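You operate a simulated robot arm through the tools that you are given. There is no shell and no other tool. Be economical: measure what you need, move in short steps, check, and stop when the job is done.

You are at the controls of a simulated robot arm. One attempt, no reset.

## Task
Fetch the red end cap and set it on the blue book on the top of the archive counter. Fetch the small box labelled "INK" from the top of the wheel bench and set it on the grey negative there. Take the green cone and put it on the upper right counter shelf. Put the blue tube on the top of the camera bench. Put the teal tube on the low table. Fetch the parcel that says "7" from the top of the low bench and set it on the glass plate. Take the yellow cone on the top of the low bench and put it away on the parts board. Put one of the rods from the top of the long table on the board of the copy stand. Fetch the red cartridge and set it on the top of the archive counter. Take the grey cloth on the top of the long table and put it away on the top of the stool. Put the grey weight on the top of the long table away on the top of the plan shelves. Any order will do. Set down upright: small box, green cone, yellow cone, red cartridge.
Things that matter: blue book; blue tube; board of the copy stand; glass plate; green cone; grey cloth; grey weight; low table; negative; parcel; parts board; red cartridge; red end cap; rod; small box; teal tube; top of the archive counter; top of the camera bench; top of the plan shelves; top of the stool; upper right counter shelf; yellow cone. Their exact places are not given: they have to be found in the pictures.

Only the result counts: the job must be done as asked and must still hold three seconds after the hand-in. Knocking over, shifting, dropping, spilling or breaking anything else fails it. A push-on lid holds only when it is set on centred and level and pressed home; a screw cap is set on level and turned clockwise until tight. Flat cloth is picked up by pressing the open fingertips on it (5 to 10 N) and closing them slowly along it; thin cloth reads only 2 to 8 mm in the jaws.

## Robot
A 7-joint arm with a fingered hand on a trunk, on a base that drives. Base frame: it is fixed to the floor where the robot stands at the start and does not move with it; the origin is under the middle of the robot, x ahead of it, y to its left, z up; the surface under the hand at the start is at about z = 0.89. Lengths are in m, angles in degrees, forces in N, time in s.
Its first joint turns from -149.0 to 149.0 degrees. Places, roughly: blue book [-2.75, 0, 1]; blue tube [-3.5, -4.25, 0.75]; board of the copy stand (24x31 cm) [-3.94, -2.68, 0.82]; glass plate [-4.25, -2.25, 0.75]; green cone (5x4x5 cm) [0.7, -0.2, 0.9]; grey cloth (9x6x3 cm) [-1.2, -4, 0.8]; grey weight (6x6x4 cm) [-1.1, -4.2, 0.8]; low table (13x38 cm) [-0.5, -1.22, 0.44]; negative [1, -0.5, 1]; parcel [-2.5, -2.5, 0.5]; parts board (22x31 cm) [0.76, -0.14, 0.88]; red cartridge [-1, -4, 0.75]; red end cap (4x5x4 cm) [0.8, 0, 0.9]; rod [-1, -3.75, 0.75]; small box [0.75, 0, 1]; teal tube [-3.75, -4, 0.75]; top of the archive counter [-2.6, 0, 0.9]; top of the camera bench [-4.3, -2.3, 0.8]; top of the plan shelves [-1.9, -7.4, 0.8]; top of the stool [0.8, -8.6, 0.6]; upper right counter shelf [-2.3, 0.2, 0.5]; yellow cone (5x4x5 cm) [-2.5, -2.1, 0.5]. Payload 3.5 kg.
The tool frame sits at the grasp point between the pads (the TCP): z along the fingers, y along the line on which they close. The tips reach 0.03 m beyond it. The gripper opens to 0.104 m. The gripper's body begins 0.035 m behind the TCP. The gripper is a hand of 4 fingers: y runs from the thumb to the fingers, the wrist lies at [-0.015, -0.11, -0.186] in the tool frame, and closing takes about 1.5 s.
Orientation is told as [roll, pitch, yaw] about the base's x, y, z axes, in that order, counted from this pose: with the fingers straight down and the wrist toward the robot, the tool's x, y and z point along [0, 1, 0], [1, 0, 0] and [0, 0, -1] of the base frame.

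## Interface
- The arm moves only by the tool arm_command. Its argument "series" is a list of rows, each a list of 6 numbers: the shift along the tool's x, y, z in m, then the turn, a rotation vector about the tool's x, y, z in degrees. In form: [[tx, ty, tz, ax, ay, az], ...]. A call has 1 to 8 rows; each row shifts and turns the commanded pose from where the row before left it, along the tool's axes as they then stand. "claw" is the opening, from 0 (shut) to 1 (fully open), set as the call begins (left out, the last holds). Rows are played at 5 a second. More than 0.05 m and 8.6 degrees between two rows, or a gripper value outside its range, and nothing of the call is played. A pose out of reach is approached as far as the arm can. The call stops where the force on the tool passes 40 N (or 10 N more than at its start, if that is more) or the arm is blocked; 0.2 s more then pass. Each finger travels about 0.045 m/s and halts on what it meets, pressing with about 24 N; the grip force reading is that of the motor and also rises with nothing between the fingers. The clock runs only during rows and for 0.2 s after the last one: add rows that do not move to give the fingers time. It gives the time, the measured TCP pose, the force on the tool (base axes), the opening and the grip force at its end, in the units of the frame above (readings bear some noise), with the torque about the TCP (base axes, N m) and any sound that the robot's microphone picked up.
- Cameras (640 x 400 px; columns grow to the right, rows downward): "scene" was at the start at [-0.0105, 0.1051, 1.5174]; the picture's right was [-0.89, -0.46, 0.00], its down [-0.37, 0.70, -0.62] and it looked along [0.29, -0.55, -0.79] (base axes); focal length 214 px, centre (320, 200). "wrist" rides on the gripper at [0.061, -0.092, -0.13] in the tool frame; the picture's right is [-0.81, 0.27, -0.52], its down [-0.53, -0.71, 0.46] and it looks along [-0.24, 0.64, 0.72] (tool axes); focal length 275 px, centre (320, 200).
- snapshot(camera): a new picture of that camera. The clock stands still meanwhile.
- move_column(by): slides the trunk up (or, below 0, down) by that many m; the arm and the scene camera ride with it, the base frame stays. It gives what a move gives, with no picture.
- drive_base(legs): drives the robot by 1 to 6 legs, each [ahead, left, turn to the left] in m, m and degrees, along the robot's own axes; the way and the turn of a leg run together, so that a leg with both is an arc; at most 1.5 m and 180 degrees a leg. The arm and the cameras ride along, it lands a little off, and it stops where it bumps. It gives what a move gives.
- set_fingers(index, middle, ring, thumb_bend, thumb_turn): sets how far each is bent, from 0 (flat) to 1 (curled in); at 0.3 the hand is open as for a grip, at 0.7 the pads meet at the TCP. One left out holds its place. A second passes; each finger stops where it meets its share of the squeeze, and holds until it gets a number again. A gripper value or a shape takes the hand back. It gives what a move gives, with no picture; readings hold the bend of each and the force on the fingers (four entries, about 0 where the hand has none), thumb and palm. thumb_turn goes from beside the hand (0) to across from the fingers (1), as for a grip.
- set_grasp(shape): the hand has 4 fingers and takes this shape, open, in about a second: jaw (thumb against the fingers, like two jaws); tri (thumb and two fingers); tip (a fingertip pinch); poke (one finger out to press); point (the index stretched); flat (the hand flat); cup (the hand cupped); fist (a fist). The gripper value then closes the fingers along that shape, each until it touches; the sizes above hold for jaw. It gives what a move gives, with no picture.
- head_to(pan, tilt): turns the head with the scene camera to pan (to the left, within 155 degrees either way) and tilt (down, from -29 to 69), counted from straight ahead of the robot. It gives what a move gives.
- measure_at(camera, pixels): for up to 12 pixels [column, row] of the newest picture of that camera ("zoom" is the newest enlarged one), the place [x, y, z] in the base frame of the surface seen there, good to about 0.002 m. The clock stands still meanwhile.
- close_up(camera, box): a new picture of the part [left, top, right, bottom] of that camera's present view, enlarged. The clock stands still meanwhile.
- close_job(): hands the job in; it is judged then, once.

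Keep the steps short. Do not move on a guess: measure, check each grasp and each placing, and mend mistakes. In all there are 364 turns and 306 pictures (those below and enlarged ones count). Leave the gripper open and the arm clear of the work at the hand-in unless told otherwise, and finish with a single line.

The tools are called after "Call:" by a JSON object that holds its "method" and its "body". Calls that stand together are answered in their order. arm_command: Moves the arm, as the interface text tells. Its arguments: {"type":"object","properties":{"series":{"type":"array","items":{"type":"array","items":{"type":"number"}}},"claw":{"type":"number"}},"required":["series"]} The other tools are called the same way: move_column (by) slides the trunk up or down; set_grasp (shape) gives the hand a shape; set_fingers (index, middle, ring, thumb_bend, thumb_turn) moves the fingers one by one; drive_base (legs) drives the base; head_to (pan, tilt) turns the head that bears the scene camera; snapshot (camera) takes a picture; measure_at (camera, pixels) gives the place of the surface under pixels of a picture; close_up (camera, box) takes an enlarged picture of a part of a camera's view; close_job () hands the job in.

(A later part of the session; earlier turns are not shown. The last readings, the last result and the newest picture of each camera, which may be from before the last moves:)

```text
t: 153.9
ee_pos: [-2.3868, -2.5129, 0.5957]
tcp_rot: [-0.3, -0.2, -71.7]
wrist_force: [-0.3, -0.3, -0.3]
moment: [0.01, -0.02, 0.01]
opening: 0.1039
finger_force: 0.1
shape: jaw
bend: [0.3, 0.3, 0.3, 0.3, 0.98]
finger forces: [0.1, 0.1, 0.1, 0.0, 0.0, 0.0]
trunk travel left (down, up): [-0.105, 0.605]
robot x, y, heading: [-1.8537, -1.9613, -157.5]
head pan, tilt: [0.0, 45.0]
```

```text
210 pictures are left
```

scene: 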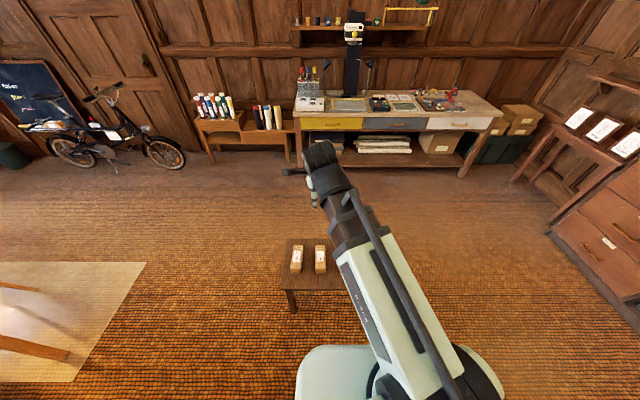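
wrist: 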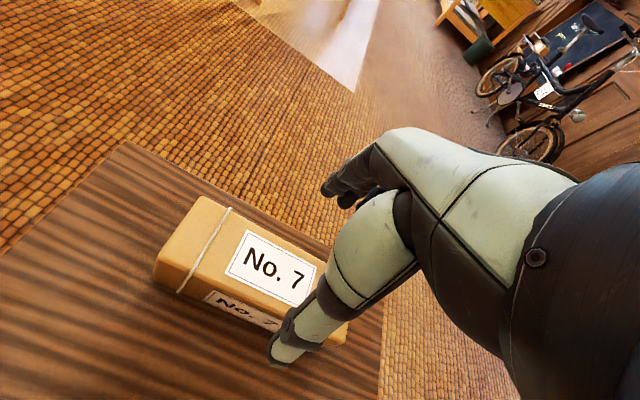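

Call:
{"method": "arm_command", "body": {"series": [[0, 0, 0.04, 0, 0, 0], [0, 0, 0.04, 0, 0, 0], [0, 0, 0.014, 0, 0, 0], [0, 0, 0, 0, 0, 0]]}}

Call:
{"method": "arm_command", "body": {"series": [[0, 0, 0, 0, 0, 0], [0, 0, 0, 0, 0, 0], [0, 0, 0, 0, 0, 0], [0, 0, 0, 0, 0, 0], [0, 0, 0, 0, 0, 0], [0, 0, 0, 0, 0, 0], [0, 0, 0, 0, 0, 0], [0, 0, 0, 0, 0, 0]], "claw": 0}}

Call:
{"method": "snapshot", "body": {"camera": "wrist"}}

```text
t: 154.9
ee_pos: [-2.3864, -2.5129, 0.5011]
tcp_rot: [-0.4, -0.1, -71.8]
wrist_force: [-0.7, -0.5, -0.2]
moment: [0.0, -0.02, -0.01]
opening: 0.1039
finger_force: 0.2
shape: jaw
bend: [0.3, 0.3, 0.3, 0.3, 0.98]
finger forces: [0.0, 0.0, 0.1, 0.0, 0.1, 0.1]
trunk travel left (down, up): [-0.105, 0.605]
robot x, y, heading: [-1.8505, -1.96, -157.5]
head pan, tilt: [0.0, 45.0]
```

```text
t: 156.7
ee_pos: [-2.3875, -2.5122, 0.5022]
tcp_rot: [-0.3, -0.1, -71.8]
wrist_force: [-0.3, 0.2, -0.5]
moment: [0.0, 0.0, 0.11]
opening: 0.0546
finger_force: 23.6
shape: jaw
bend: [0.74, 0.43, 0.39, 0.69, 1.0]
finger forces: [12.3, 6.3, 3.0, 0.0, 21.7, 0.0]
trunk travel left (down, up): [-0.105, 0.605]
robot x, y, heading: [-1.8482, -1.9613, -157.6]
head pan, tilt: [0.0, 45.0]
```

```text
209 pictures are left
```

wrist: 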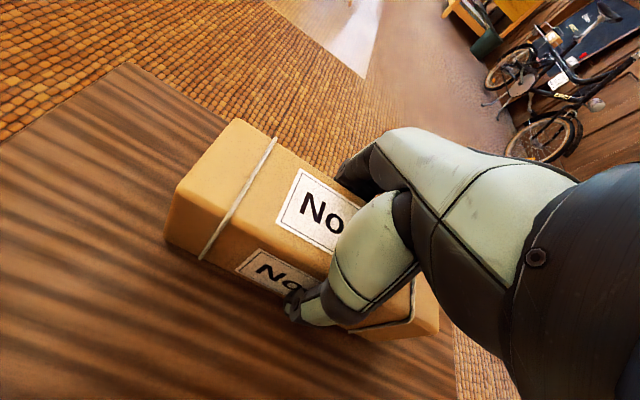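

Gripped. I lift with the column.

Call:
{"method": "arm_command", "body": {"series": [[0, 0, -0.02, 0, 0, 0], [0, 0, -0.04, 0, 0, 0]]}}

Call:
{"method": "move_column", "body": {"by": 0.4}}

Call:
{"method": "head_to", "body": {"pan": 0, "tilt": 35}}

Call:
{"method": "snapshot", "body": {"camera": "wrist"}}

Call:
{"method": "snapshot", "body": {"camera": "scene"}}

```text
t: 157.3
ee_pos: [-2.3885, -2.5119, 0.5615]
tcp_rot: [-0.3, -0.2, -71.8]
wrist_force: [-0.7, 0.0, -5.2]
moment: [0.02, 0.04, -0.02]
opening: 0.0544
finger_force: 24.7
shape: jaw
bend: [0.74, 0.43, 0.39, 0.69, 1.0]
finger forces: [12.6, 6.3, 3.1, 0.1, 21.9, 0.1]
trunk travel left (down, up): [-0.105, 0.605]
robot x, y, heading: [-1.8512, -1.9631, -157.6]
head pan, tilt: [0.0, 45.0]
```

```text
t: 161.2
ee_pos: [-2.3876, -2.5113, 0.9626]
tcp_rot: [-0.2, -0.1, -71.7]
wrist_force: [0.1, 0.0, -4.2]
moment: [0.02, 0.02, 0.02]
opening: 0.0542
finger_force: 24.1
shape: jaw
bend: [0.74, 0.43, 0.39, 0.69, 1.0]
finger forces: [12.6, 6.3, 3.1, 0.0, 21.9, 0.0]
trunk travel left (down, up): [-0.505, 0.205]
robot x, y, heading: [-1.8515, -1.9645, -157.8]
head pan, tilt: [0.0, 45.0]
```

```text
t: 161.9
ee_pos: [-2.3874, -2.5133, 0.9621]
tcp_rot: [-0.3, 0.1, -71.8]
wrist_force: [-0.6, -0.3, -3.6]
moment: [-0.06, -0.02, 0.01]
opening: 0.0541
finger_force: 23.9
shape: jaw
bend: [0.74, 0.43, 0.39, 0.69, 1.0]
finger forces: [12.6, 6.2, 3.0, 0.1, 21.9, 0.1]
trunk travel left (down, up): [-0.505, 0.205]
robot x, y, heading: [-1.8479, -1.9572, -157.8]
head pan, tilt: [0.0, 35.0]
```

```text
208 pictures are left
```

wrist: 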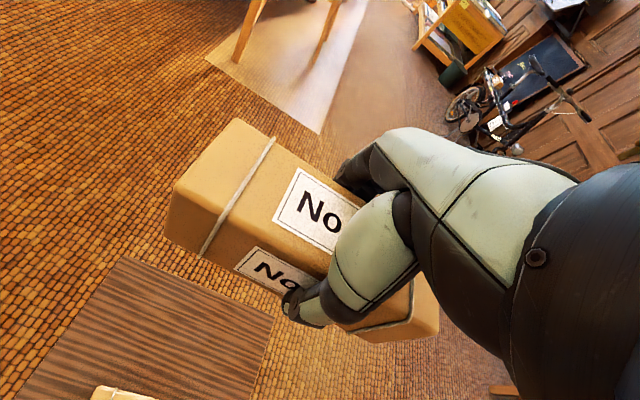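

```text
207 pictures are left
```

scene: 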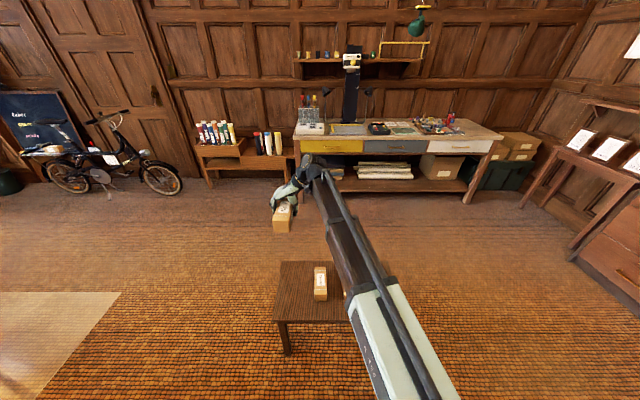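

Call:
{"method": "close_up", "body": {"camera": "scene", "box": [285, 90, 515, 180]}}

Call:
{"method": "measure_at", "body": {"camera": "scene", "pixels": [[295, 137], [503, 134], [401, 128], [345, 128], [378, 128], [435, 126], [470, 130]]}}

```text
2.78 times, centred on (400, 135) of scene
```

zoom: 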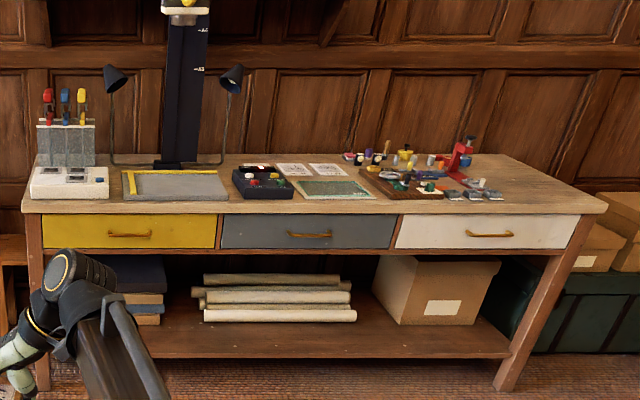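

```text
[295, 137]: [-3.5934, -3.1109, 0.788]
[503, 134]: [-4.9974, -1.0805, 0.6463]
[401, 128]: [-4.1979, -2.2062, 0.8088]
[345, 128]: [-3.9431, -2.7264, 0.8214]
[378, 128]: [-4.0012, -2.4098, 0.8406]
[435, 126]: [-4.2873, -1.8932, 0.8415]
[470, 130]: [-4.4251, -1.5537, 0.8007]
```

Call:
{"method": "measure_at", "body": {"camera": "zoom", "pixels": [[302, 184], [365, 183], [374, 195], [310, 197], [338, 190], [292, 197], [378, 199], [540, 185], [580, 205], [420, 207], [200, 185], [300, 207]]}}

```text
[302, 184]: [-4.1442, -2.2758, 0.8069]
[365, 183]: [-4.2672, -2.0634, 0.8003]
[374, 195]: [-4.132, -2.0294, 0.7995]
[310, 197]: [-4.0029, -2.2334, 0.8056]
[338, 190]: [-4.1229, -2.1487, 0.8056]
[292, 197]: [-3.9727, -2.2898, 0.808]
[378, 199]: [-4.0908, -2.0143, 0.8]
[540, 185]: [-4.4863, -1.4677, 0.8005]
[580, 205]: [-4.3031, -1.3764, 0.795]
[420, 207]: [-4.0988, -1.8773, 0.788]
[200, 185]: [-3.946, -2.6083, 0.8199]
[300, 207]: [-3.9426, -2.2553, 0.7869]
```

Plate centre ≈ n −4.628, t 0.423. I turn the hand back, tuck it, and drive around the bench.

Call:
{"method": "arm_command", "body": {"series": [[0, 0, 0, 0, 0, 8.6], [0, 0, 0, 0, 0, 8.6], [0, 0, 0, 0, 0, 8.6], [0, 0, 0, 0, 0, 8.6], [0, 0, 0, 0, 0, 8.6]]}}

Call:
{"method": "arm_command", "body": {"series": [[0, 0, 0, 0, 0, 8.6], [0, 0, 0, 0, 0, 8.6], [0, 0, 0, 0, 0, 8.6], [0, 0, 0, 0, 0, 8.6], [0, 0, 0, 0, 0, 8.2], [-0.04, -0.02, 0, 0, 0, 0], [-0.04, -0.02, 0, 0, 0, 0], [-0.04, -0.02, 0, 0, 0, 0]]}}

Call:
{"method": "drive_base", "body": {"legs": [[0, -0.9, 0], [1.35, 0, 0]]}}

Call:
{"method": "snapshot", "body": {"camera": "scene"}}

Call:
{"method": "snapshot", "body": {"camera": "wrist"}}

```text
t: 163.1
ee_pos: [-2.3875, -2.5119, 0.9627]
tcp_rot: [-0.1, -0.3, -114.9]
wrist_force: [0.3, -0.1, -4.7]
moment: [0.01, 0.01, -0.02]
opening: 0.0545
finger_force: 24.0
shape: jaw
bend: [0.74, 0.43, 0.39, 0.69, 1.0]
finger forces: [12.6, 6.2, 3.0, 0.0, 21.8, 0.1]
trunk travel left (down, up): [-0.505, 0.205]
robot x, y, heading: [-1.8495, -1.9622, -157.6]
head pan, tilt: [0.0, 35.0]
```

```text
t: 164.9
ee_pos: [-2.3773, -2.3783, 0.9616]
tcp_rot: [0.1, -0.2, -157.4]
wrist_force: [-0.6, -0.8, -4.6]
moment: [0.05, 0.07, 0.0]
opening: 0.0543
finger_force: 24.0
shape: jaw
bend: [0.74, 0.43, 0.4, 0.69, 1.0]
finger forces: [12.8, 6.3, 3.1, 0.0, 22.2, 0.0]
trunk travel left (down, up): [-0.505, 0.205]
robot x, y, heading: [-1.8488, -1.9629, -157.7]
head pan, tilt: [0.0, 35.0]
```

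```text
t: 176.0
ee_pos: [-3.9817, -2.0329, 0.9617]
tcp_rot: [0.1, -0.3, -158.5]
wrist_force: [-0.5, 0.8, -4.9]
moment: [0.02, 0.01, 0.0]
opening: 0.0542
finger_force: 24.1
shape: jaw
bend: [0.74, 0.43, 0.4, 0.69, 1.0]
finger forces: [12.9, 6.2, 3.2, 0.1, 22.2, 0.1]
trunk travel left (down, up): [-0.505, 0.205]
robot x, y, heading: [-3.4491, -1.6252, -158.8]
head pan, tilt: [0.0, 35.0]
```

```text
205 pictures are left
```

scene: 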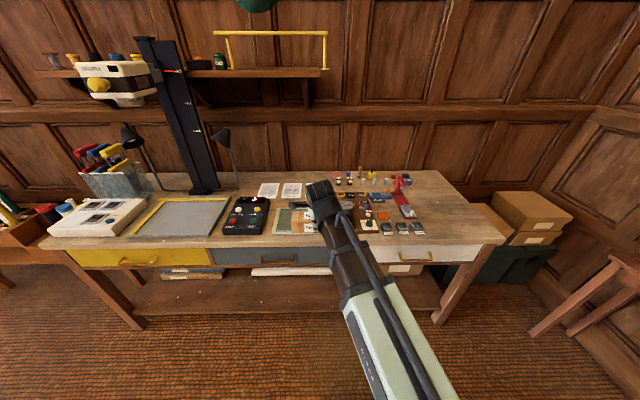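

```text
204 pictures are left
```

wrist: 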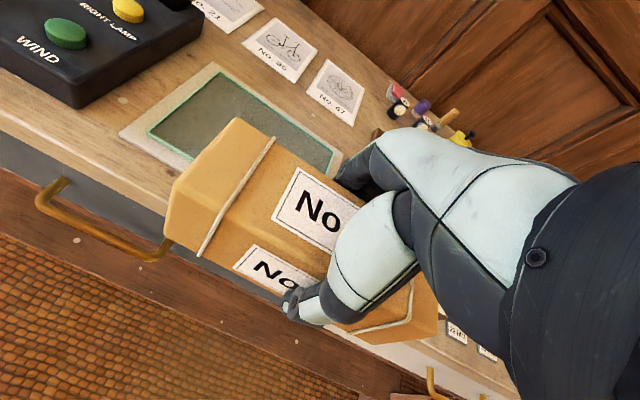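

Call:
{"method": "measure_at", "body": {"camera": "wrist", "pixels": [[155, 132], [212, 75], [332, 150], [120, 128], [250, 108], [350, 140], [190, 130]]}}

Call:
{"method": "close_up", "body": {"camera": "scene", "box": [240, 170, 420, 270]}}

```text
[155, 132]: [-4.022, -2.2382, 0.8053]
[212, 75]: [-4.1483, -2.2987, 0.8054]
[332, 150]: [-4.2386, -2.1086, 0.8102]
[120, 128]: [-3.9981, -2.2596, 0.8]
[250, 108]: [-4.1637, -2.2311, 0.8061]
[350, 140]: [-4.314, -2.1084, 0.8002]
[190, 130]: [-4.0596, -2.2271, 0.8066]
```

```text
3.56 times, centred on (330, 220) of scene
```

zoom: 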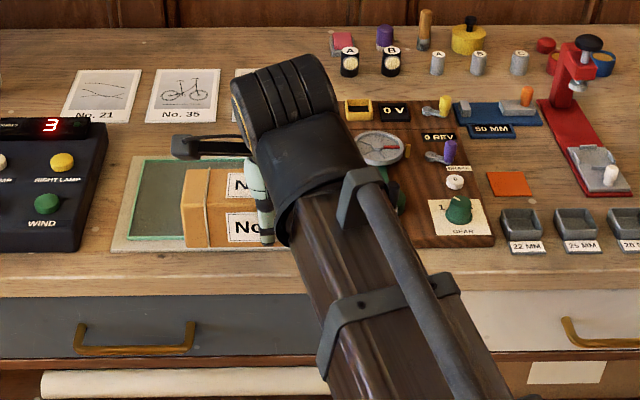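

Call:
{"method": "arm_command", "body": {"series": [[0.0152, 0.0378, 0, 0, 0, 0], [0.0152, 0.0378, 0, 0, 0, 0], [0.0152, 0.0378, 0, 0, 0, 0], [0.0152, 0.0378, 0, 0, 0, 0], [0.0152, 0.0378, 0, 0, 0, 0], [0, 0, 0.04, 0, 0, 0], [0, 0, 0.04, 0, 0, 0]]}}

Call:
{"method": "snapshot", "body": {"camera": "wrist"}}

Call:
{"method": "close_up", "body": {"camera": "scene", "box": [240, 170, 420, 270]}}

```text
t: 177.6
ee_pos: [-4.1299, -2.1739, 0.8813]
tcp_rot: [0.1, -0.3, -158.5]
wrist_force: [0.4, 0.0, -4.0]
moment: [0.0, 0.0, -0.02]
opening: 0.0544
finger_force: 23.6
shape: jaw
bend: [0.74, 0.43, 0.4, 0.69, 1.0]
finger forces: [12.9, 6.3, 3.1, 0.0, 22.3, 0.1]
trunk travel left (down, up): [-0.505, 0.205]
robot x, y, heading: [-3.4465, -1.6286, -158.5]
head pan, tilt: [0.0, 35.0]
```

```text
202 pictures are left
```

wrist: 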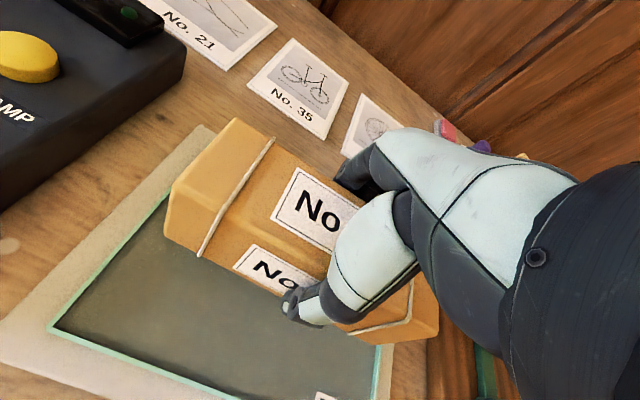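

```text
3.56 times, centred on (330, 220) of scene
```

zoom: 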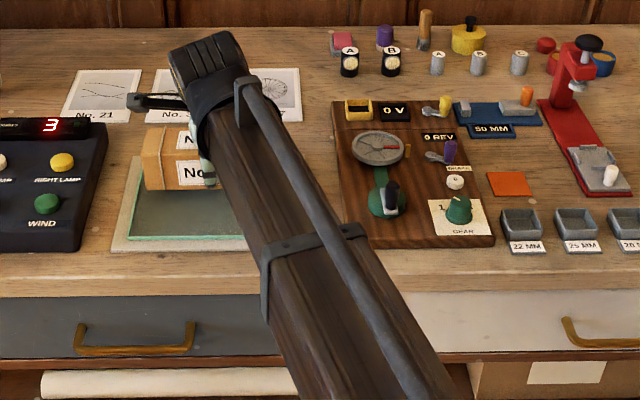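

Call:
{"method": "measure_at", "body": {"camera": "wrist", "pixels": [[56, 328], [165, 195], [370, 380], [205, 150], [240, 330]]}}

```text
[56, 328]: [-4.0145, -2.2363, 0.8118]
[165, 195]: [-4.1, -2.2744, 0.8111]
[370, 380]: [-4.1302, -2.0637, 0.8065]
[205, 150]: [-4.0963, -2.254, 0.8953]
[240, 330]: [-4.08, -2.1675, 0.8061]
```

Call:
{"method": "arm_command", "body": {"series": [[0, 0, 0.02, 0, 0, 0], [0, 0, 0.006, 0, 0, 0], [0, 0, 0.003, 0, 0, 0], [0, 0, 0.002, 0, 0, 0]]}}

```text
t: 178.6
ee_pos: [-4.1303, -2.1725, 0.852]
tcp_rot: [0.1, -0.4, -158.4]
wrist_force: [-0.1, 0.1, 4.5]
moment: [0.03, -0.06, -0.02]
opening: 0.0545
finger_force: 23.5
shape: jaw
bend: [0.74, 0.43, 0.4, 0.69, 1.0]
finger forces: [13.1, 6.6, 3.1, 0.0, 22.6, 0.0]
trunk travel left (down, up): [-0.505, 0.205]
robot x, y, heading: [-3.4477, -1.6288, -158.9]
head pan, tilt: [0.0, 35.0]
```

Contact. I release and lift.

Call:
{"method": "arm_command", "body": {"series": [[0, 0, 0, 0, 0, 0], [0, 0, 0, 0, 0, 0], [0, 0, 0, 0, 0, 0], [0, 0, 0, 0, 0, 0], [0, 0, 0, 0, 0, 0], [0, 0, 0, 0, 0, 0], [0, 0, 0, 0, 0, 0]], "claw": 1}}

Call:
{"method": "arm_command", "body": {"series": [[0, 0, -0.04, 0, 0, 0], [0, 0, -0.04, 0, 0, 0], [0, 0, -0.04, 0, 0, 0], [0, 0, -0.04, 0, 0, 0], [0, -0.04, 0, 0, 0, 0], [0, -0.04, 0, 0, 0, 0], [0, -0.04, 0, 0, 0, 0]]}}

Call:
{"method": "snapshot", "body": {"camera": "wrist"}}

Call:
{"method": "snapshot", "body": {"camera": "scene"}}

```text
t: 180.2
ee_pos: [-4.1309, -2.1738, 0.8508]
tcp_rot: [0.1, -0.3, -158.5]
wrist_force: [-0.2, 0.4, -1.0]
moment: [0.0, 0.02, -0.02]
opening: 0.1035
finger_force: 0.0
shape: jaw
bend: [0.3, 0.3, 0.3, 0.3, 0.98]
finger forces: [0.0, 0.1, 0.0, 0.0, 0.0, 0.1]
trunk travel left (down, up): [-0.505, 0.205]
robot x, y, heading: [-3.4453, -1.6236, -158.8]
head pan, tilt: [0.0, 35.0]
```

```text
t: 181.8
ee_pos: [-4.0186, -2.1279, 1.0095]
tcp_rot: [0.2, -0.3, -158.5]
wrist_force: [-0.3, -0.1, -0.1]
moment: [-0.03, 0.0, 0.03]
opening: 0.1036
finger_force: 0.1
shape: jaw
bend: [0.3, 0.3, 0.3, 0.3, 0.98]
finger forces: [0.0, 0.0, 0.1, 0.0, 0.1, 0.1]
trunk travel left (down, up): [-0.505, 0.205]
robot x, y, heading: [-3.4486, -1.6293, -158.6]
head pan, tilt: [0.0, 35.0]
```

```text
200 pictures are left
```

wrist: 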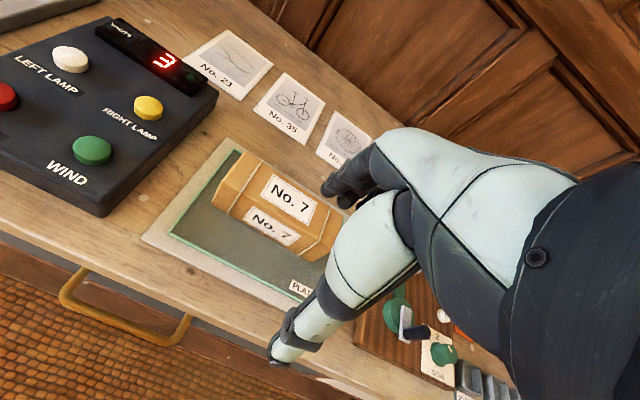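

```text
199 pictures are left
```

scene: 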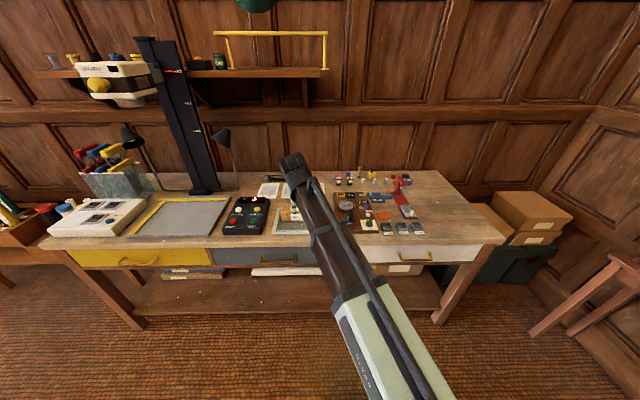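

Parcel placed on the glass plate. I retract and strafe left toward the tube stand.

Call:
{"method": "arm_command", "body": {"series": [[0, -0.04, -0.02, 0, 0, 0], [0, -0.04, -0.02, 0, 0, 0], [0, -0.04, -0.02, 0, 0, 0]]}}

Call:
{"method": "drive_base", "body": {"legs": [[0.02, 0, 1], [0, 1.2, 0], [0, 1.0, 0]]}}

Call:
{"method": "snapshot", "body": {"camera": "scene"}}

```text
t: 182.6
ee_pos: [-3.9071, -2.0839, 1.0699]
tcp_rot: [0.1, -0.4, -158.5]
wrist_force: [-0.5, 0.0, 0.2]
moment: [0.0, 0.0, -0.04]
opening: 0.1039
finger_force: 0.2
shape: jaw
bend: [0.3, 0.3, 0.3, 0.3, 0.98]
finger forces: [0.0, 0.0, 0.1, 0.0, 0.0, 0.1]
trunk travel left (down, up): [-0.505, 0.205]
robot x, y, heading: [-3.4487, -1.6242, -158.7]
head pan, tilt: [0.0, 35.0]
```

```text
t: 193.8
ee_pos: [-3.1423, -4.1389, 1.069]
tcp_rot: [0.1, -0.2, -159.2]
wrist_force: [-0.5, -0.1, 0.0]
moment: [0.03, 0.01, -0.02]
opening: 0.104
finger_force: 0.1
shape: jaw
bend: [0.3, 0.3, 0.3, 0.3, 0.98]
finger forces: [0.0, 0.0, 0.1, 0.0, 0.0, 0.0]
trunk travel left (down, up): [-0.505, 0.205]
robot x, y, heading: [-2.6749, -3.6852, -159.6]
head pan, tilt: [0.0, 35.0]
```

```text
198 pictures are left
```

scene: 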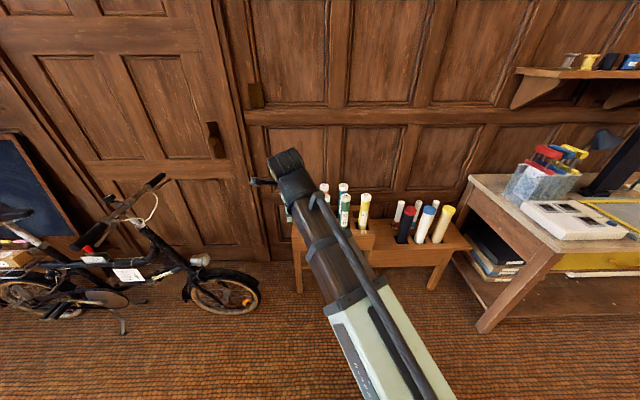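

Call:
{"method": "arm_command", "body": {"series": [[-0.05, 0, 0, 0, 0, 0], [-0.05, 0, 0, 0, 0, 0], [-0.05, 0, 0, 0, 0, 0], [-0.05, 0, 0, 0, 0, 0], [-0.05, 0, 0, 0, 0, 0], [-0.05, 0, 0, 0, 0, 0], [-0.05, 0, 0, 0, 0, 0]]}}

Call:
{"method": "drive_base", "body": {"legs": [[0, 0.1, 1.9]]}}

Call:
{"method": "close_up", "body": {"camera": "scene", "box": [260, 150, 480, 290]}}

```text
t: 195.4
ee_pos: [-3.2666, -3.8134, 1.0686]
tcp_rot: [0.1, -0.3, -159.2]
wrist_force: [0.4, -0.1, -0.5]
moment: [-0.01, 0.01, 0.01]
opening: 0.1037
finger_force: 0.0
shape: jaw
bend: [0.3, 0.3, 0.3, 0.3, 0.98]
finger forces: [0.0, 0.1, 0.0, 0.1, 0.0, 0.0]
trunk travel left (down, up): [-0.505, 0.205]
robot x, y, heading: [-2.6767, -3.6854, -159.4]
head pan, tilt: [0.0, 35.0]
```

```text
t: 196.6
ee_pos: [-3.2251, -3.9253, 1.0683]
tcp_rot: [0.0, -0.3, -157.2]
wrist_force: [-0.1, 0.1, -0.9]
moment: [0.02, 0.0, 0.0]
opening: 0.1038
finger_force: 0.0
shape: jaw
bend: [0.3, 0.3, 0.3, 0.3, 0.98]
finger forces: [0.0, 0.0, 0.0, 0.0, 0.0, 0.1]
trunk travel left (down, up): [-0.505, 0.205]
robot x, y, heading: [-2.6413, -3.7776, -157.4]
head pan, tilt: [0.0, 35.0]
```

```text
2.86 times, centred on (370, 220) of scene
```

zoom: 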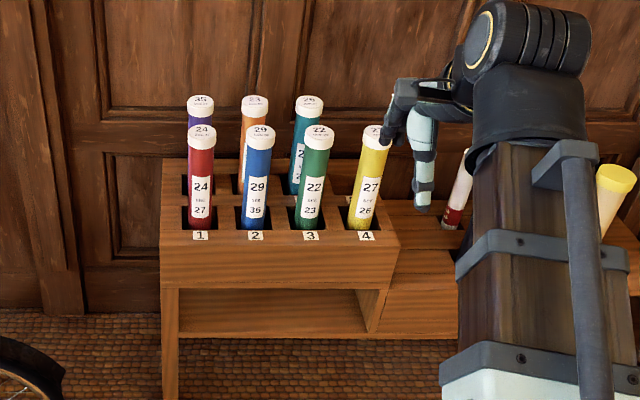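

Call:
{"method": "measure_at", "body": {"camera": "zoom", "pixels": [[259, 135], [259, 215], [252, 150], [310, 102], [302, 150], [201, 135], [318, 133], [376, 132], [253, 102], [210, 240], [310, 250], [258, 227]]}}

```text
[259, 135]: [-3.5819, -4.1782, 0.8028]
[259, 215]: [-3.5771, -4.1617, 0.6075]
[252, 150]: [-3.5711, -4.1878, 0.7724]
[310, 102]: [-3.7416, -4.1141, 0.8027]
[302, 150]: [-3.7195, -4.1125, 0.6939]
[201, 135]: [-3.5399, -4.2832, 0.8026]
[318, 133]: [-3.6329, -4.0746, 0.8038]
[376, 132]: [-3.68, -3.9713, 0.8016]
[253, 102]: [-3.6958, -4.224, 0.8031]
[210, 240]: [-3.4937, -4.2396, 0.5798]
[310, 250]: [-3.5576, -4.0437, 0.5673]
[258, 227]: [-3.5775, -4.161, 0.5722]
```

Blue tube (29) is in the front row, teal (28) in the back row. I drive forward 0.22 and align over the blue one.

Call:
{"method": "drive_base", "body": {"legs": [[0.22, 0, -0.3]]}}

Call:
{"method": "arm_command", "body": {"series": [[0.033, 0.033, 0, 0, 0, 0], [0.033, 0.033, 0, 0, 0, 0], [0.033, 0.033, 0, 0, 0, 0], [0, 0.033, 0, 0, 0, 0], [0, 0.033, 0, 0, 0, 0], [0, 0.033, 0, 0, 0, 0]]}}

Call:
{"method": "snapshot", "body": {"camera": "wrist"}}

```text
t: 198.2
ee_pos: [-3.428, -4.0077, 1.0667]
tcp_rot: [0.1, -0.3, -157.3]
wrist_force: [0.2, -0.2, 0.9]
moment: [0.07, 0.0, -0.01]
opening: 0.1038
finger_force: 0.1
shape: jaw
bend: [0.3, 0.3, 0.3, 0.3, 0.98]
finger forces: [0.1, 0.0, 0.0, 0.0, 0.1, 0.0]
trunk travel left (down, up): [-0.505, 0.205]
robot x, y, heading: [-2.8412, -3.8609, -157.4]
head pan, tilt: [0.0, 35.0]
```

```text
t: 199.7
ee_pos: [-3.5737, -4.1756, 1.0688]
tcp_rot: [0.1, -0.3, -157.3]
wrist_force: [-0.2, -0.2, -0.6]
moment: [0.0, 0.0, -0.01]
opening: 0.1039
finger_force: 0.0
shape: jaw
bend: [0.3, 0.3, 0.3, 0.3, 0.98]
finger forces: [0.0, 0.0, 0.0, 0.0, 0.0, 0.0]
trunk travel left (down, up): [-0.505, 0.205]
robot x, y, heading: [-2.846, -3.86, -157.8]
head pan, tilt: [0.0, 35.0]
```

```text
196 pictures are left
```

wrist: 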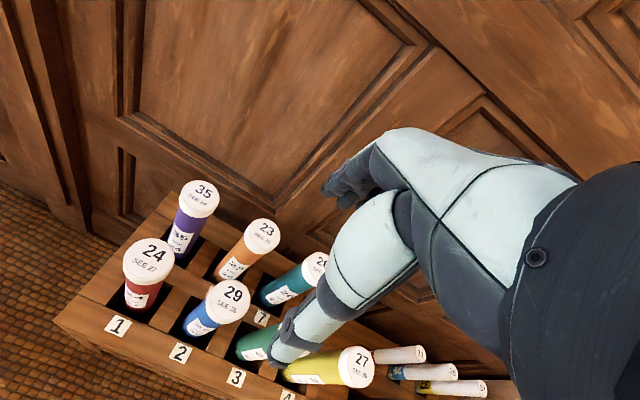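

Call:
{"method": "measure_at", "body": {"camera": "wrist", "pixels": [[228, 292], [228, 281], [228, 303], [212, 296], [247, 292], [262, 231]]}}

Call:
{"method": "move_column", "body": {"by": -0.2}}

Call:
{"method": "snapshot", "body": {"camera": "wrist"}}

```text
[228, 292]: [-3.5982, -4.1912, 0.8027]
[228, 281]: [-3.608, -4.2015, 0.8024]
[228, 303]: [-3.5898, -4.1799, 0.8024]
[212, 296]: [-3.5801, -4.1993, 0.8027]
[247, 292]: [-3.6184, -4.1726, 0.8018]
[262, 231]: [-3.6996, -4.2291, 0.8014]
```

```text
t: 201.8
ee_pos: [-3.5715, -4.1751, 0.8683]
tcp_rot: [0.0, -0.3, -157.4]
wrist_force: [0.1, -0.5, 0.0]
moment: [0.03, -0.01, 0.04]
opening: 0.1038
finger_force: 0.0
shape: jaw
bend: [0.3, 0.3, 0.3, 0.3, 0.98]
finger forces: [0.0, 0.0, 0.0, 0.0, 0.0, 0.0]
trunk travel left (down, up): [-0.305, 0.405]
robot x, y, heading: [-2.8469, -3.8635, -157.7]
head pan, tilt: [0.0, 35.0]
```

```text
195 pictures are left
```

wrist: 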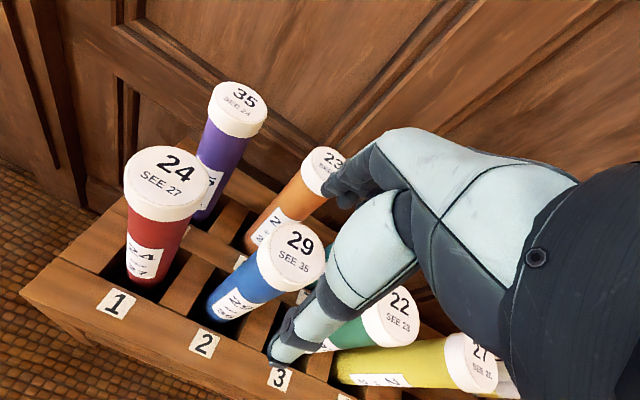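

Call:
{"method": "arm_command", "body": {"series": [[0.0027, 0.03, 0, 0, 0, 0], [0, 0, 0, 0, 0, 0], [0, 0, 0, 0, 0, 0]], "claw": 0.75}}

Call:
{"method": "snapshot", "body": {"camera": "wrist"}}

```text
t: 202.6
ee_pos: [-3.6006, -4.1886, 0.8692]
tcp_rot: [0.1, -0.4, -157.2]
wrist_force: [-0.4, 0.0, -0.4]
moment: [-0.01, 0.01, 0.02]
opening: 0.0783
finger_force: 0.1
shape: jaw
bend: [0.27, 0.35, 0.33, 0.54, 0.99]
finger forces: [0.1, 0.0, 0.0, 0.1, 0.0, 0.0]
trunk travel left (down, up): [-0.305, 0.405]
robot x, y, heading: [-2.8447, -3.8615, -157.6]
head pan, tilt: [0.0, 35.0]
```

```text
194 pictures are left
```

wrist: 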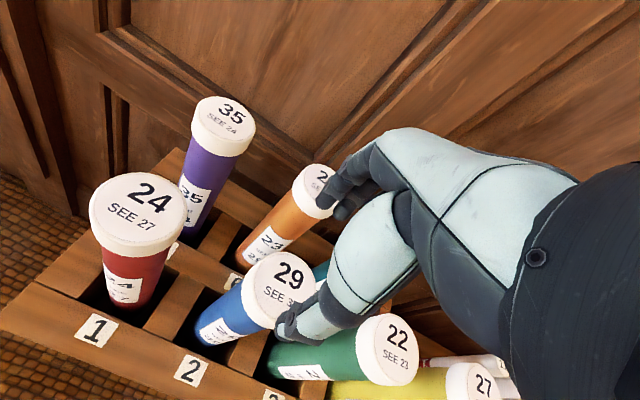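

Call:
{"method": "arm_command", "body": {"series": [[0, 0, 0.03, 0, 0, 0], [0, 0, 0.03, 0, 0, 0], [0, 0, 0.015, 0, 0, 0]]}}

Call:
{"method": "snapshot", "body": {"camera": "wrist"}}

```text
t: 203.4
ee_pos: [-3.601, -4.19, 0.7931]
tcp_rot: [0.0, -0.3, -157.3]
wrist_force: [-1.1, -0.4, 1.1]
moment: [-0.02, 0.01, 0.01]
opening: 0.0782
finger_force: 0.1
shape: jaw
bend: [0.27, 0.35, 0.33, 0.54, 0.99]
finger forces: [0.0, 0.0, 0.1, 0.0, 0.0, 0.0]
trunk travel left (down, up): [-0.305, 0.405]
robot x, y, heading: [-2.8442, -3.8652, -157.5]
head pan, tilt: [0.0, 35.0]
```

```text
193 pictures are left
```

wrist: 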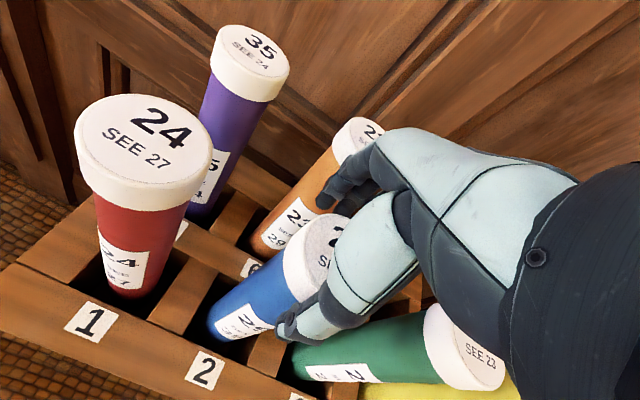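

Call:
{"method": "arm_command", "body": {"series": [[0, 0, 0.012, 0, 0, 0], [0, 0, 0.006, 0, 0, 0], [0, 0, 0.004, 0, 0, 0]]}}

Call:
{"method": "arm_command", "body": {"series": [[0, 0, 0, 0, 0, 0], [0, 0, 0, 0, 0, 0], [0, 0, 0, 0, 0, 0], [0, 0, 0, 0, 0, 0], [0, 0, 0, 0, 0, 0], [0, 0, 0, 0, 0, 0]], "claw": 0}}

Call:
{"method": "snapshot", "body": {"camera": "wrist"}}

```text
t: 204.2
ee_pos: [-3.5998, -4.1894, 0.7714]
tcp_rot: [0.1, -0.3, -157.2]
wrist_force: [-0.5, 1.3, 0.5]
moment: [0.01, 0.01, 0.02]
opening: 0.0779
finger_force: 0.0
shape: jaw
bend: [0.27, 0.35, 0.33, 0.54, 0.99]
finger forces: [0.1, 0.0, 0.0, 0.0, 0.2, 0.0]
trunk travel left (down, up): [-0.305, 0.405]
robot x, y, heading: [-2.8443, -3.8622, -157.6]
head pan, tilt: [0.0, 35.0]
```

```text
t: 205.6
ee_pos: [-3.6003, -4.19, 0.7707]
tcp_rot: [0.1, -0.2, -157.3]
wrist_force: [-0.2, 1.1, 0.2]
moment: [0.01, -0.02, -0.02]
opening: 0.0409
finger_force: 23.7
shape: jaw
bend: [0.74, 0.49, 0.53, 0.72, 1.0]
finger forces: [11.6, 6.5, 2.9, 0.0, 19.8, 0.1]
trunk travel left (down, up): [-0.305, 0.405]
robot x, y, heading: [-2.8465, -3.8613, -157.6]
head pan, tilt: [0.0, 35.0]
```

```text
192 pictures are left
```

wrist: 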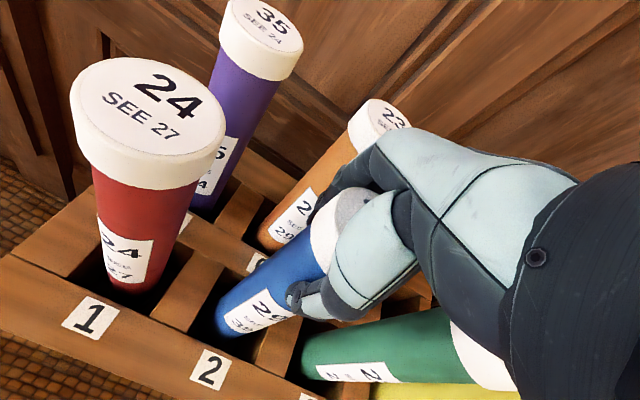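

Tube gripped below its lid (0.041). I lift with the arm, then the column.

Call:
{"method": "arm_command", "body": {"series": [[0, 0, -0.02, 0, 0, 0], [0, 0, -0.04, 0, 0, 0], [0, 0, -0.04, 0, 0, 0]]}}

Call:
{"method": "move_column", "body": {"by": 0.3}}

Call:
{"method": "snapshot", "body": {"camera": "scene"}}

Call:
{"method": "snapshot", "body": {"camera": "wrist"}}

```text
t: 206.4
ee_pos: [-3.6011, -4.1897, 0.8713]
tcp_rot: [0.1, -0.3, -157.1]
wrist_force: [-0.4, -0.2, -2.4]
moment: [-0.04, 0.01, -0.01]
opening: 0.0408
finger_force: 24.2
shape: jaw
bend: [0.74, 0.49, 0.53, 0.72, 1.0]
finger forces: [11.7, 6.5, 3.0, 0.0, 19.9, 0.1]
trunk travel left (down, up): [-0.305, 0.405]
robot x, y, heading: [-2.8478, -3.8594, -157.8]
head pan, tilt: [0.0, 35.0]
```

```text
t: 209.4
ee_pos: [-3.6002, -4.1894, 1.171]
tcp_rot: [0.1, -0.2, -157.3]
wrist_force: [-0.3, 0.5, -1.8]
moment: [-0.02, 0.0, -0.03]
opening: 0.0411
finger_force: 23.9
shape: jaw
bend: [0.74, 0.49, 0.53, 0.72, 1.0]
finger forces: [11.5, 6.6, 3.1, 0.1, 19.8, 0.0]
trunk travel left (down, up): [-0.605, 0.105]
robot x, y, heading: [-2.849, -3.8626, -157.5]
head pan, tilt: [0.0, 35.0]
```

```text
191 pictures are left
```

scene: 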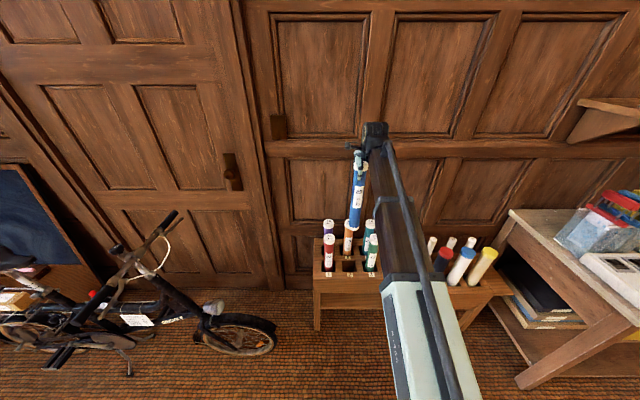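

```text
190 pictures are left
```

wrist: 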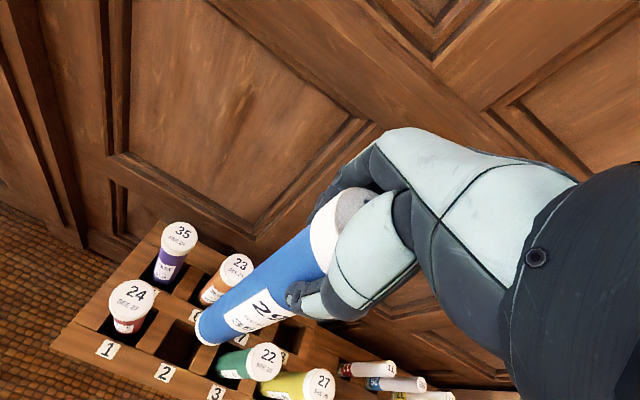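

Call:
{"method": "measure_at", "body": {"camera": "wrist", "pixels": [[205, 338], [198, 325], [215, 343], [300, 260]]}}

Call:
{"method": "measure_at", "body": {"camera": "scene", "pixels": [[351, 225], [357, 228], [360, 180]]}}

```text
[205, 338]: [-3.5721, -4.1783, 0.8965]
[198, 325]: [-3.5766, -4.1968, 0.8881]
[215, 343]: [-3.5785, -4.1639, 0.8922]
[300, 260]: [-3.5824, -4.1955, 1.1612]
```

```text
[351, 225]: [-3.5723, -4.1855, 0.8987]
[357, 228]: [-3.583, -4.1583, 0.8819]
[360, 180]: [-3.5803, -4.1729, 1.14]
```

Tube bottom is ~0.287 below TCP. I retract the arm and drive back along the camera bench to its right end.

Call:
{"method": "arm_command", "body": {"series": [[0, -0.045, 0, 0, 0, 0], [0, -0.045, 0, 0, 0, 0], [0, -0.045, 0, 0, 0, 0], [0, -0.045, 0, 0, 0, 0], [0, -0.045, 0, 0, 0, 0]]}}

Call:
{"method": "drive_base", "body": {"legs": [[-0.2, 0, 0], [0, -1.3, 0], [0, -1.15, 0]]}}

Call:
{"method": "snapshot", "body": {"camera": "scene"}}

```text
t: 210.6
ee_pos: [-3.3923, -4.1039, 1.1681]
tcp_rot: [0.2, -0.3, -157.2]
wrist_force: [0.5, 0.0, -1.9]
moment: [-0.03, 0.03, 0.04]
opening: 0.0408
finger_force: 24.5
shape: jaw
bend: [0.74, 0.49, 0.53, 0.72, 1.0]
finger forces: [11.7, 6.6, 3.2, 0.0, 20.1, 0.1]
trunk travel left (down, up): [-0.605, 0.105]
robot x, y, heading: [-2.8469, -3.8618, -158.0]
head pan, tilt: [0.0, 35.0]
```

```text
t: 223.7
ee_pos: [-4.0861, -1.7422, 1.1688]
tcp_rot: [0.1, -0.3, -159.3]
wrist_force: [1.0, 1.1, -2.4]
moment: [-0.02, 0.01, 0.01]
opening: 0.0405
finger_force: 24.3
shape: jaw
bend: [0.74, 0.49, 0.53, 0.72, 1.0]
finger forces: [11.6, 6.6, 3.2, 0.0, 19.8, 0.1]
trunk travel left (down, up): [-0.605, 0.105]
robot x, y, heading: [-3.5289, -1.5204, -159.4]
head pan, tilt: [0.0, 35.0]
```

```text
189 pictures are left
```

scene: 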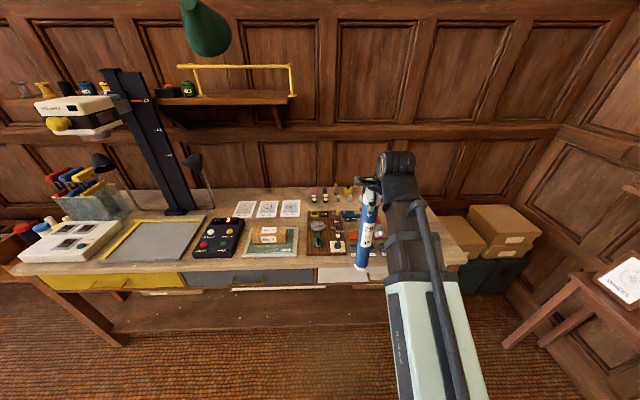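

Call:
{"method": "measure_at", "body": {"camera": "scene", "pixels": [[572, 277], [505, 347], [460, 262], [450, 215], [340, 260], [270, 235]]}}

Call:
{"method": "snapshot", "body": {"camera": "wrist"}}

```text
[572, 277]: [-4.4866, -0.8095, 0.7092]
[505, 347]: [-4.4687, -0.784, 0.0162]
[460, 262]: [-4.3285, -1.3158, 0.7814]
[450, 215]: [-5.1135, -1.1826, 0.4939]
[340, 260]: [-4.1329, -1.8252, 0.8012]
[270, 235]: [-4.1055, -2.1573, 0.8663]
```

```text
188 pictures are left
```

wrist: 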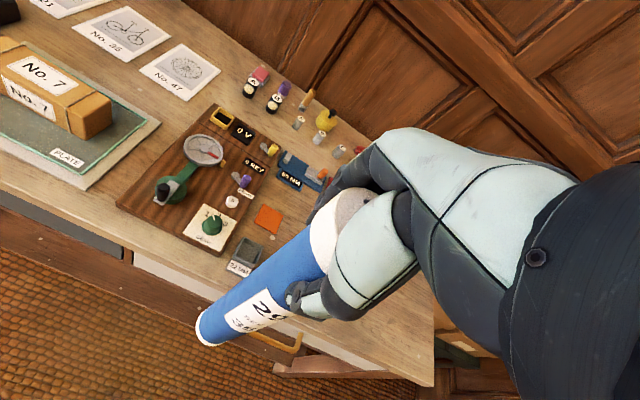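

Call:
{"method": "measure_at", "body": {"camera": "wrist", "pixels": [[428, 378], [390, 335], [370, 350], [425, 300], [340, 345], [310, 330], [255, 265], [268, 215]]}}

Call:
{"method": "drive_base", "body": {"legs": [[0, -0.2, 1.7]]}}

Call:
{"method": "snapshot", "body": {"camera": "wrist"}}

```text
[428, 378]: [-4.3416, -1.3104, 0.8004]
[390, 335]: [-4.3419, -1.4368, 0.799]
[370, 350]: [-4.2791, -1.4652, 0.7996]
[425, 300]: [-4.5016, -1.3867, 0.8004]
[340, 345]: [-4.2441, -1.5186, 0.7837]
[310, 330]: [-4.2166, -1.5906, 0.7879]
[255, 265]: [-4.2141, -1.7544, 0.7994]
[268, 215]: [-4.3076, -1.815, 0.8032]
```

```text
t: 225.3
ee_pos: [-4.1534, -1.5658, 1.1685]
tcp_rot: [0.1, -0.3, -157.7]
wrist_force: [0.0, 0.3, -2.1]
moment: [0.03, -0.02, -0.02]
opening: 0.0408
finger_force: 24.7
shape: jaw
bend: [0.74, 0.49, 0.53, 0.72, 1.0]
finger forces: [11.5, 6.4, 3.3, 0.0, 19.9, 0.1]
trunk travel left (down, up): [-0.605, 0.105]
robot x, y, heading: [-3.6065, -1.3282, -157.8]
head pan, tilt: [0.0, 35.0]
```

```text
187 pictures are left
```

wrist: 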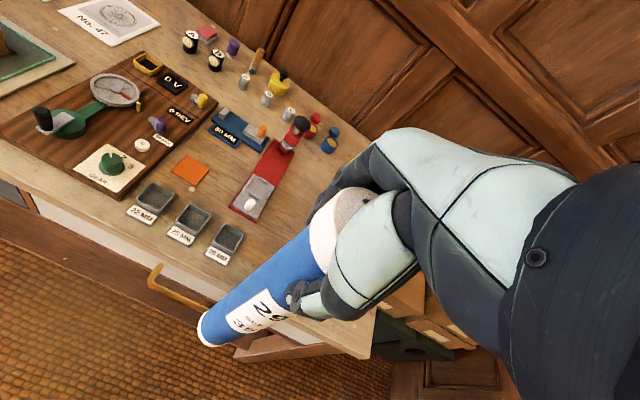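

Call:
{"method": "measure_at", "body": {"camera": "wrist", "pixels": [[243, 235], [262, 220], [290, 160], [327, 150], [300, 222], [345, 320]]}}

```text
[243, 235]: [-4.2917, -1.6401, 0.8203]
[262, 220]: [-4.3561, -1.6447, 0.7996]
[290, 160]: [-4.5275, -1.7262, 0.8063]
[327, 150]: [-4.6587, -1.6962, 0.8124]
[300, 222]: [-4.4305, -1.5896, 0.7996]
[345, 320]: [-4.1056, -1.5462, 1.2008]
```

Call:
{"method": "arm_command", "body": {"series": [[-0.0283, 0.0339, 0, 0, 0, 0], [-0.0283, 0.0339, 0, 0, 0, 0], [-0.0283, 0.0339, 0, 0, 0, 0], [-0.0283, 0.0339, 0, 0, 0, 0], [-0.0283, 0.0339, 0, 0, 0, 0], [-0.0283, 0.0339, 0, 0, 0, 0], [0, 0, 0.03, 0, 0, 0], [0, 0, 0.03, 0, 0, 0]]}}

Call:
{"method": "snapshot", "body": {"camera": "wrist"}}

Call:
{"method": "snapshot", "body": {"camera": "scene"}}

```text
t: 227.1
ee_pos: [-4.4065, -1.4885, 1.1112]
tcp_rot: [0.0, -0.3, -157.7]
wrist_force: [-0.7, 0.3, -1.7]
moment: [-0.03, 0.01, 0.0]
opening: 0.0407
finger_force: 24.2
shape: jaw
bend: [0.74, 0.49, 0.54, 0.72, 1.0]
finger forces: [11.6, 6.6, 3.6, 0.0, 20.0, 0.0]
trunk travel left (down, up): [-0.605, 0.105]
robot x, y, heading: [-3.6039, -1.3313, -158.1]
head pan, tilt: [0.0, 35.0]
```

```text
186 pictures are left
```

wrist: 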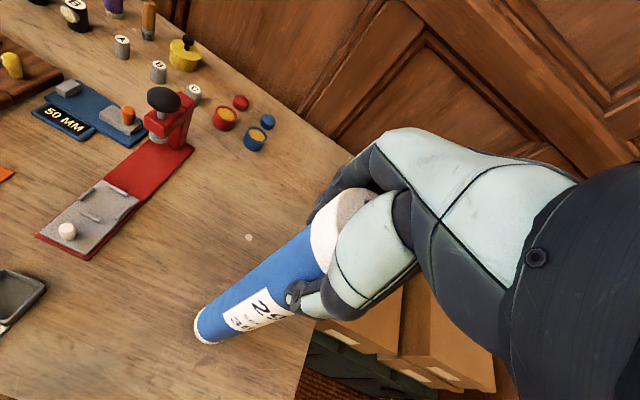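

```text
185 pictures are left
```

scene: 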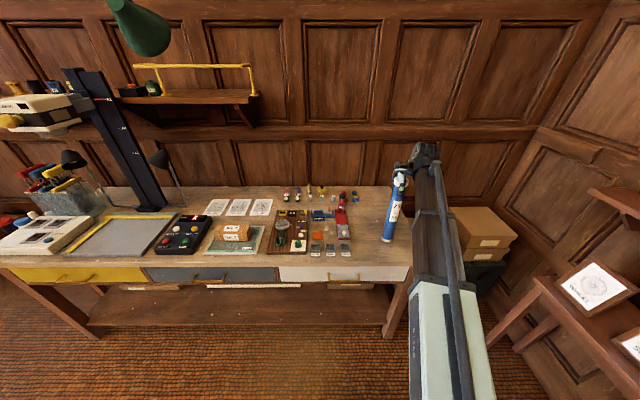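

Call:
{"method": "arm_command", "body": {"series": [[0, 0, 0.012, 0, 0, 0], [0, 0, 0.004, 0, 0, 0], [0, 0, 0.003, 0, 0, 0]]}}

Call:
{"method": "arm_command", "body": {"series": [[0, 0, 0.002, 0, 0, 0], [0, 0, 0.002, 0, 0, 0]]}}

```text
t: 227.9
ee_pos: [-4.4042, -1.4857, 1.0941]
tcp_rot: [0.1, -0.6, -157.7]
wrist_force: [3.0, -2.4, 31.5]
moment: [0.03, -0.04, 0.01]
opening: 0.0423
finger_force: 24.2
shape: jaw
bend: [0.75, 0.49, 0.54, 0.73, 0.99]
finger forces: [13.7, 7.2, 5.2, 0.1, 24.5, 0.0]
trunk travel left (down, up): [-0.605, 0.105]
robot x, y, heading: [-3.5996, -1.3284, -158.2]
head pan, tilt: [0.0, 35.0]
```

```text
t: 228.5
ee_pos: [-4.4027, -1.4861, 1.0892]
tcp_rot: [0.1, -0.6, -157.7]
wrist_force: [2.2, -2.2, 34.8]
moment: [-0.03, -0.09, 0.01]
opening: 0.0421
finger_force: 24.0
shape: jaw
bend: [0.75, 0.49, 0.53, 0.74, 0.99]
finger forces: [13.4, 7.2, 5.2, 0.0, 25.0, 0.1]
trunk travel left (down, up): [-0.605, 0.105]
robot x, y, heading: [-3.6068, -1.3278, -157.9]
head pan, tilt: [0.0, 35.0]
```

Firm contact; I ease up a little and look.

Call:
{"method": "arm_command", "body": {"series": [[0, 0, -0.002, 0, 0, 0], [0, 0, -0.002, 0, 0, 0]]}}

Call:
{"method": "snapshot", "body": {"camera": "wrist"}}

```text
t: 229.1
ee_pos: [-4.4048, -1.4846, 1.0901]
tcp_rot: [0.0, -0.3, -157.7]
wrist_force: [0.7, -2.3, 20.9]
moment: [-0.02, -0.09, -0.02]
opening: 0.042
finger_force: 24.2
shape: jaw
bend: [0.75, 0.49, 0.53, 0.74, 0.99]
finger forces: [12.9, 6.6, 4.8, 0.1, 22.9, 0.1]
trunk travel left (down, up): [-0.605, 0.105]
robot x, y, heading: [-3.6045, -1.3269, -158.0]
head pan, tilt: [0.0, 35.0]
```

```text
184 pictures are left
```

wrist: 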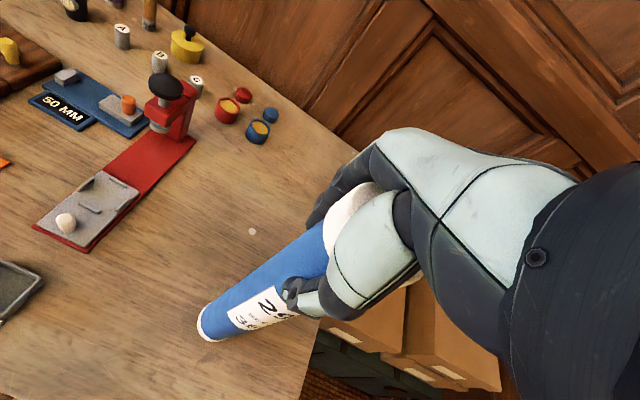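

Call:
{"method": "arm_command", "body": {"series": [[0, 0, -0.002, 0, 0, 0], [0, 0, 0, 0, 0, 0]]}}

Call:
{"method": "arm_command", "body": {"series": [[0, 0, 0, 0, 0, 0], [0, 0, 0, 0, 0, 0], [0, 0, 0, 0, 0, 0], [0, 0, 0, 0, 0, 0], [0, 0, 0, 0, 0, 0], [0, 0, 0, 0, 0, 0]], "claw": 0.7}}

Call:
{"method": "snapshot", "body": {"camera": "wrist"}}

Call:
{"method": "close_up", "body": {"camera": "scene", "box": [340, 120, 460, 280]}}

```text
t: 229.7
ee_pos: [-4.4067, -1.486, 1.0918]
tcp_rot: [0.1, -0.2, -157.7]
wrist_force: [0.7, -0.8, 7.8]
moment: [-0.02, -0.06, -0.02]
opening: 0.0407
finger_force: 24.2
shape: jaw
bend: [0.75, 0.49, 0.53, 0.74, 0.99]
finger forces: [11.9, 6.2, 4.7, 0.0, 21.3, 0.0]
trunk travel left (down, up): [-0.605, 0.105]
robot x, y, heading: [-3.6006, -1.3278, -158.2]
head pan, tilt: [0.0, 35.0]
```

```text
t: 231.1
ee_pos: [-4.4071, -1.4862, 1.0919]
tcp_rot: [0.0, -0.2, -157.7]
wrist_force: [0.2, 0.2, -0.7]
moment: [0.0, 0.02, -0.02]
opening: 0.0725
finger_force: 0.1
shape: jaw
bend: [0.27, 0.37, 0.34, 0.58, 0.99]
finger forces: [0.1, 0.0, 0.0, 0.0, 0.1, 0.1]
trunk travel left (down, up): [-0.605, 0.105]
robot x, y, heading: [-3.6046, -1.3283, -157.9]
head pan, tilt: [0.0, 35.0]
```

```text
183 pictures are left
```

wrist: 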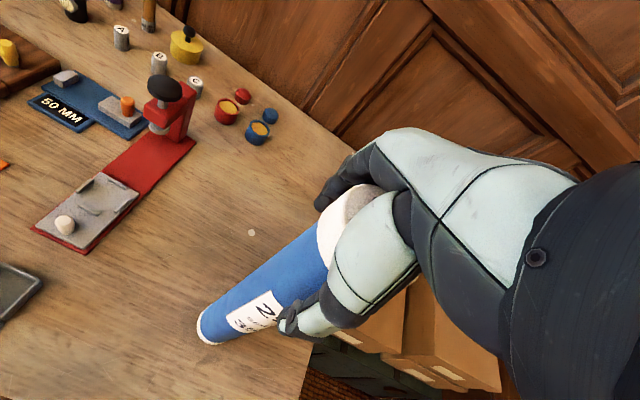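

```text
2.50 times, centred on (400, 200) of scene
```

zoom: 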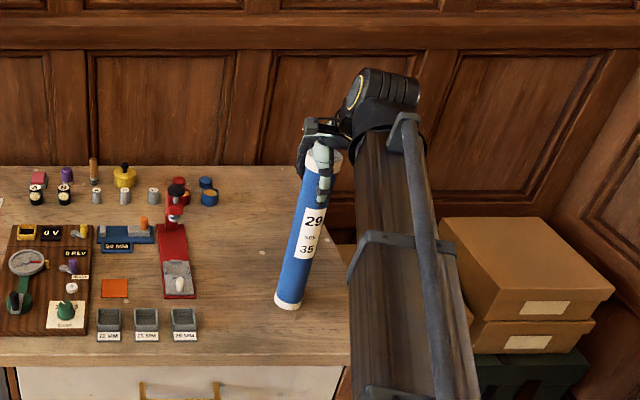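

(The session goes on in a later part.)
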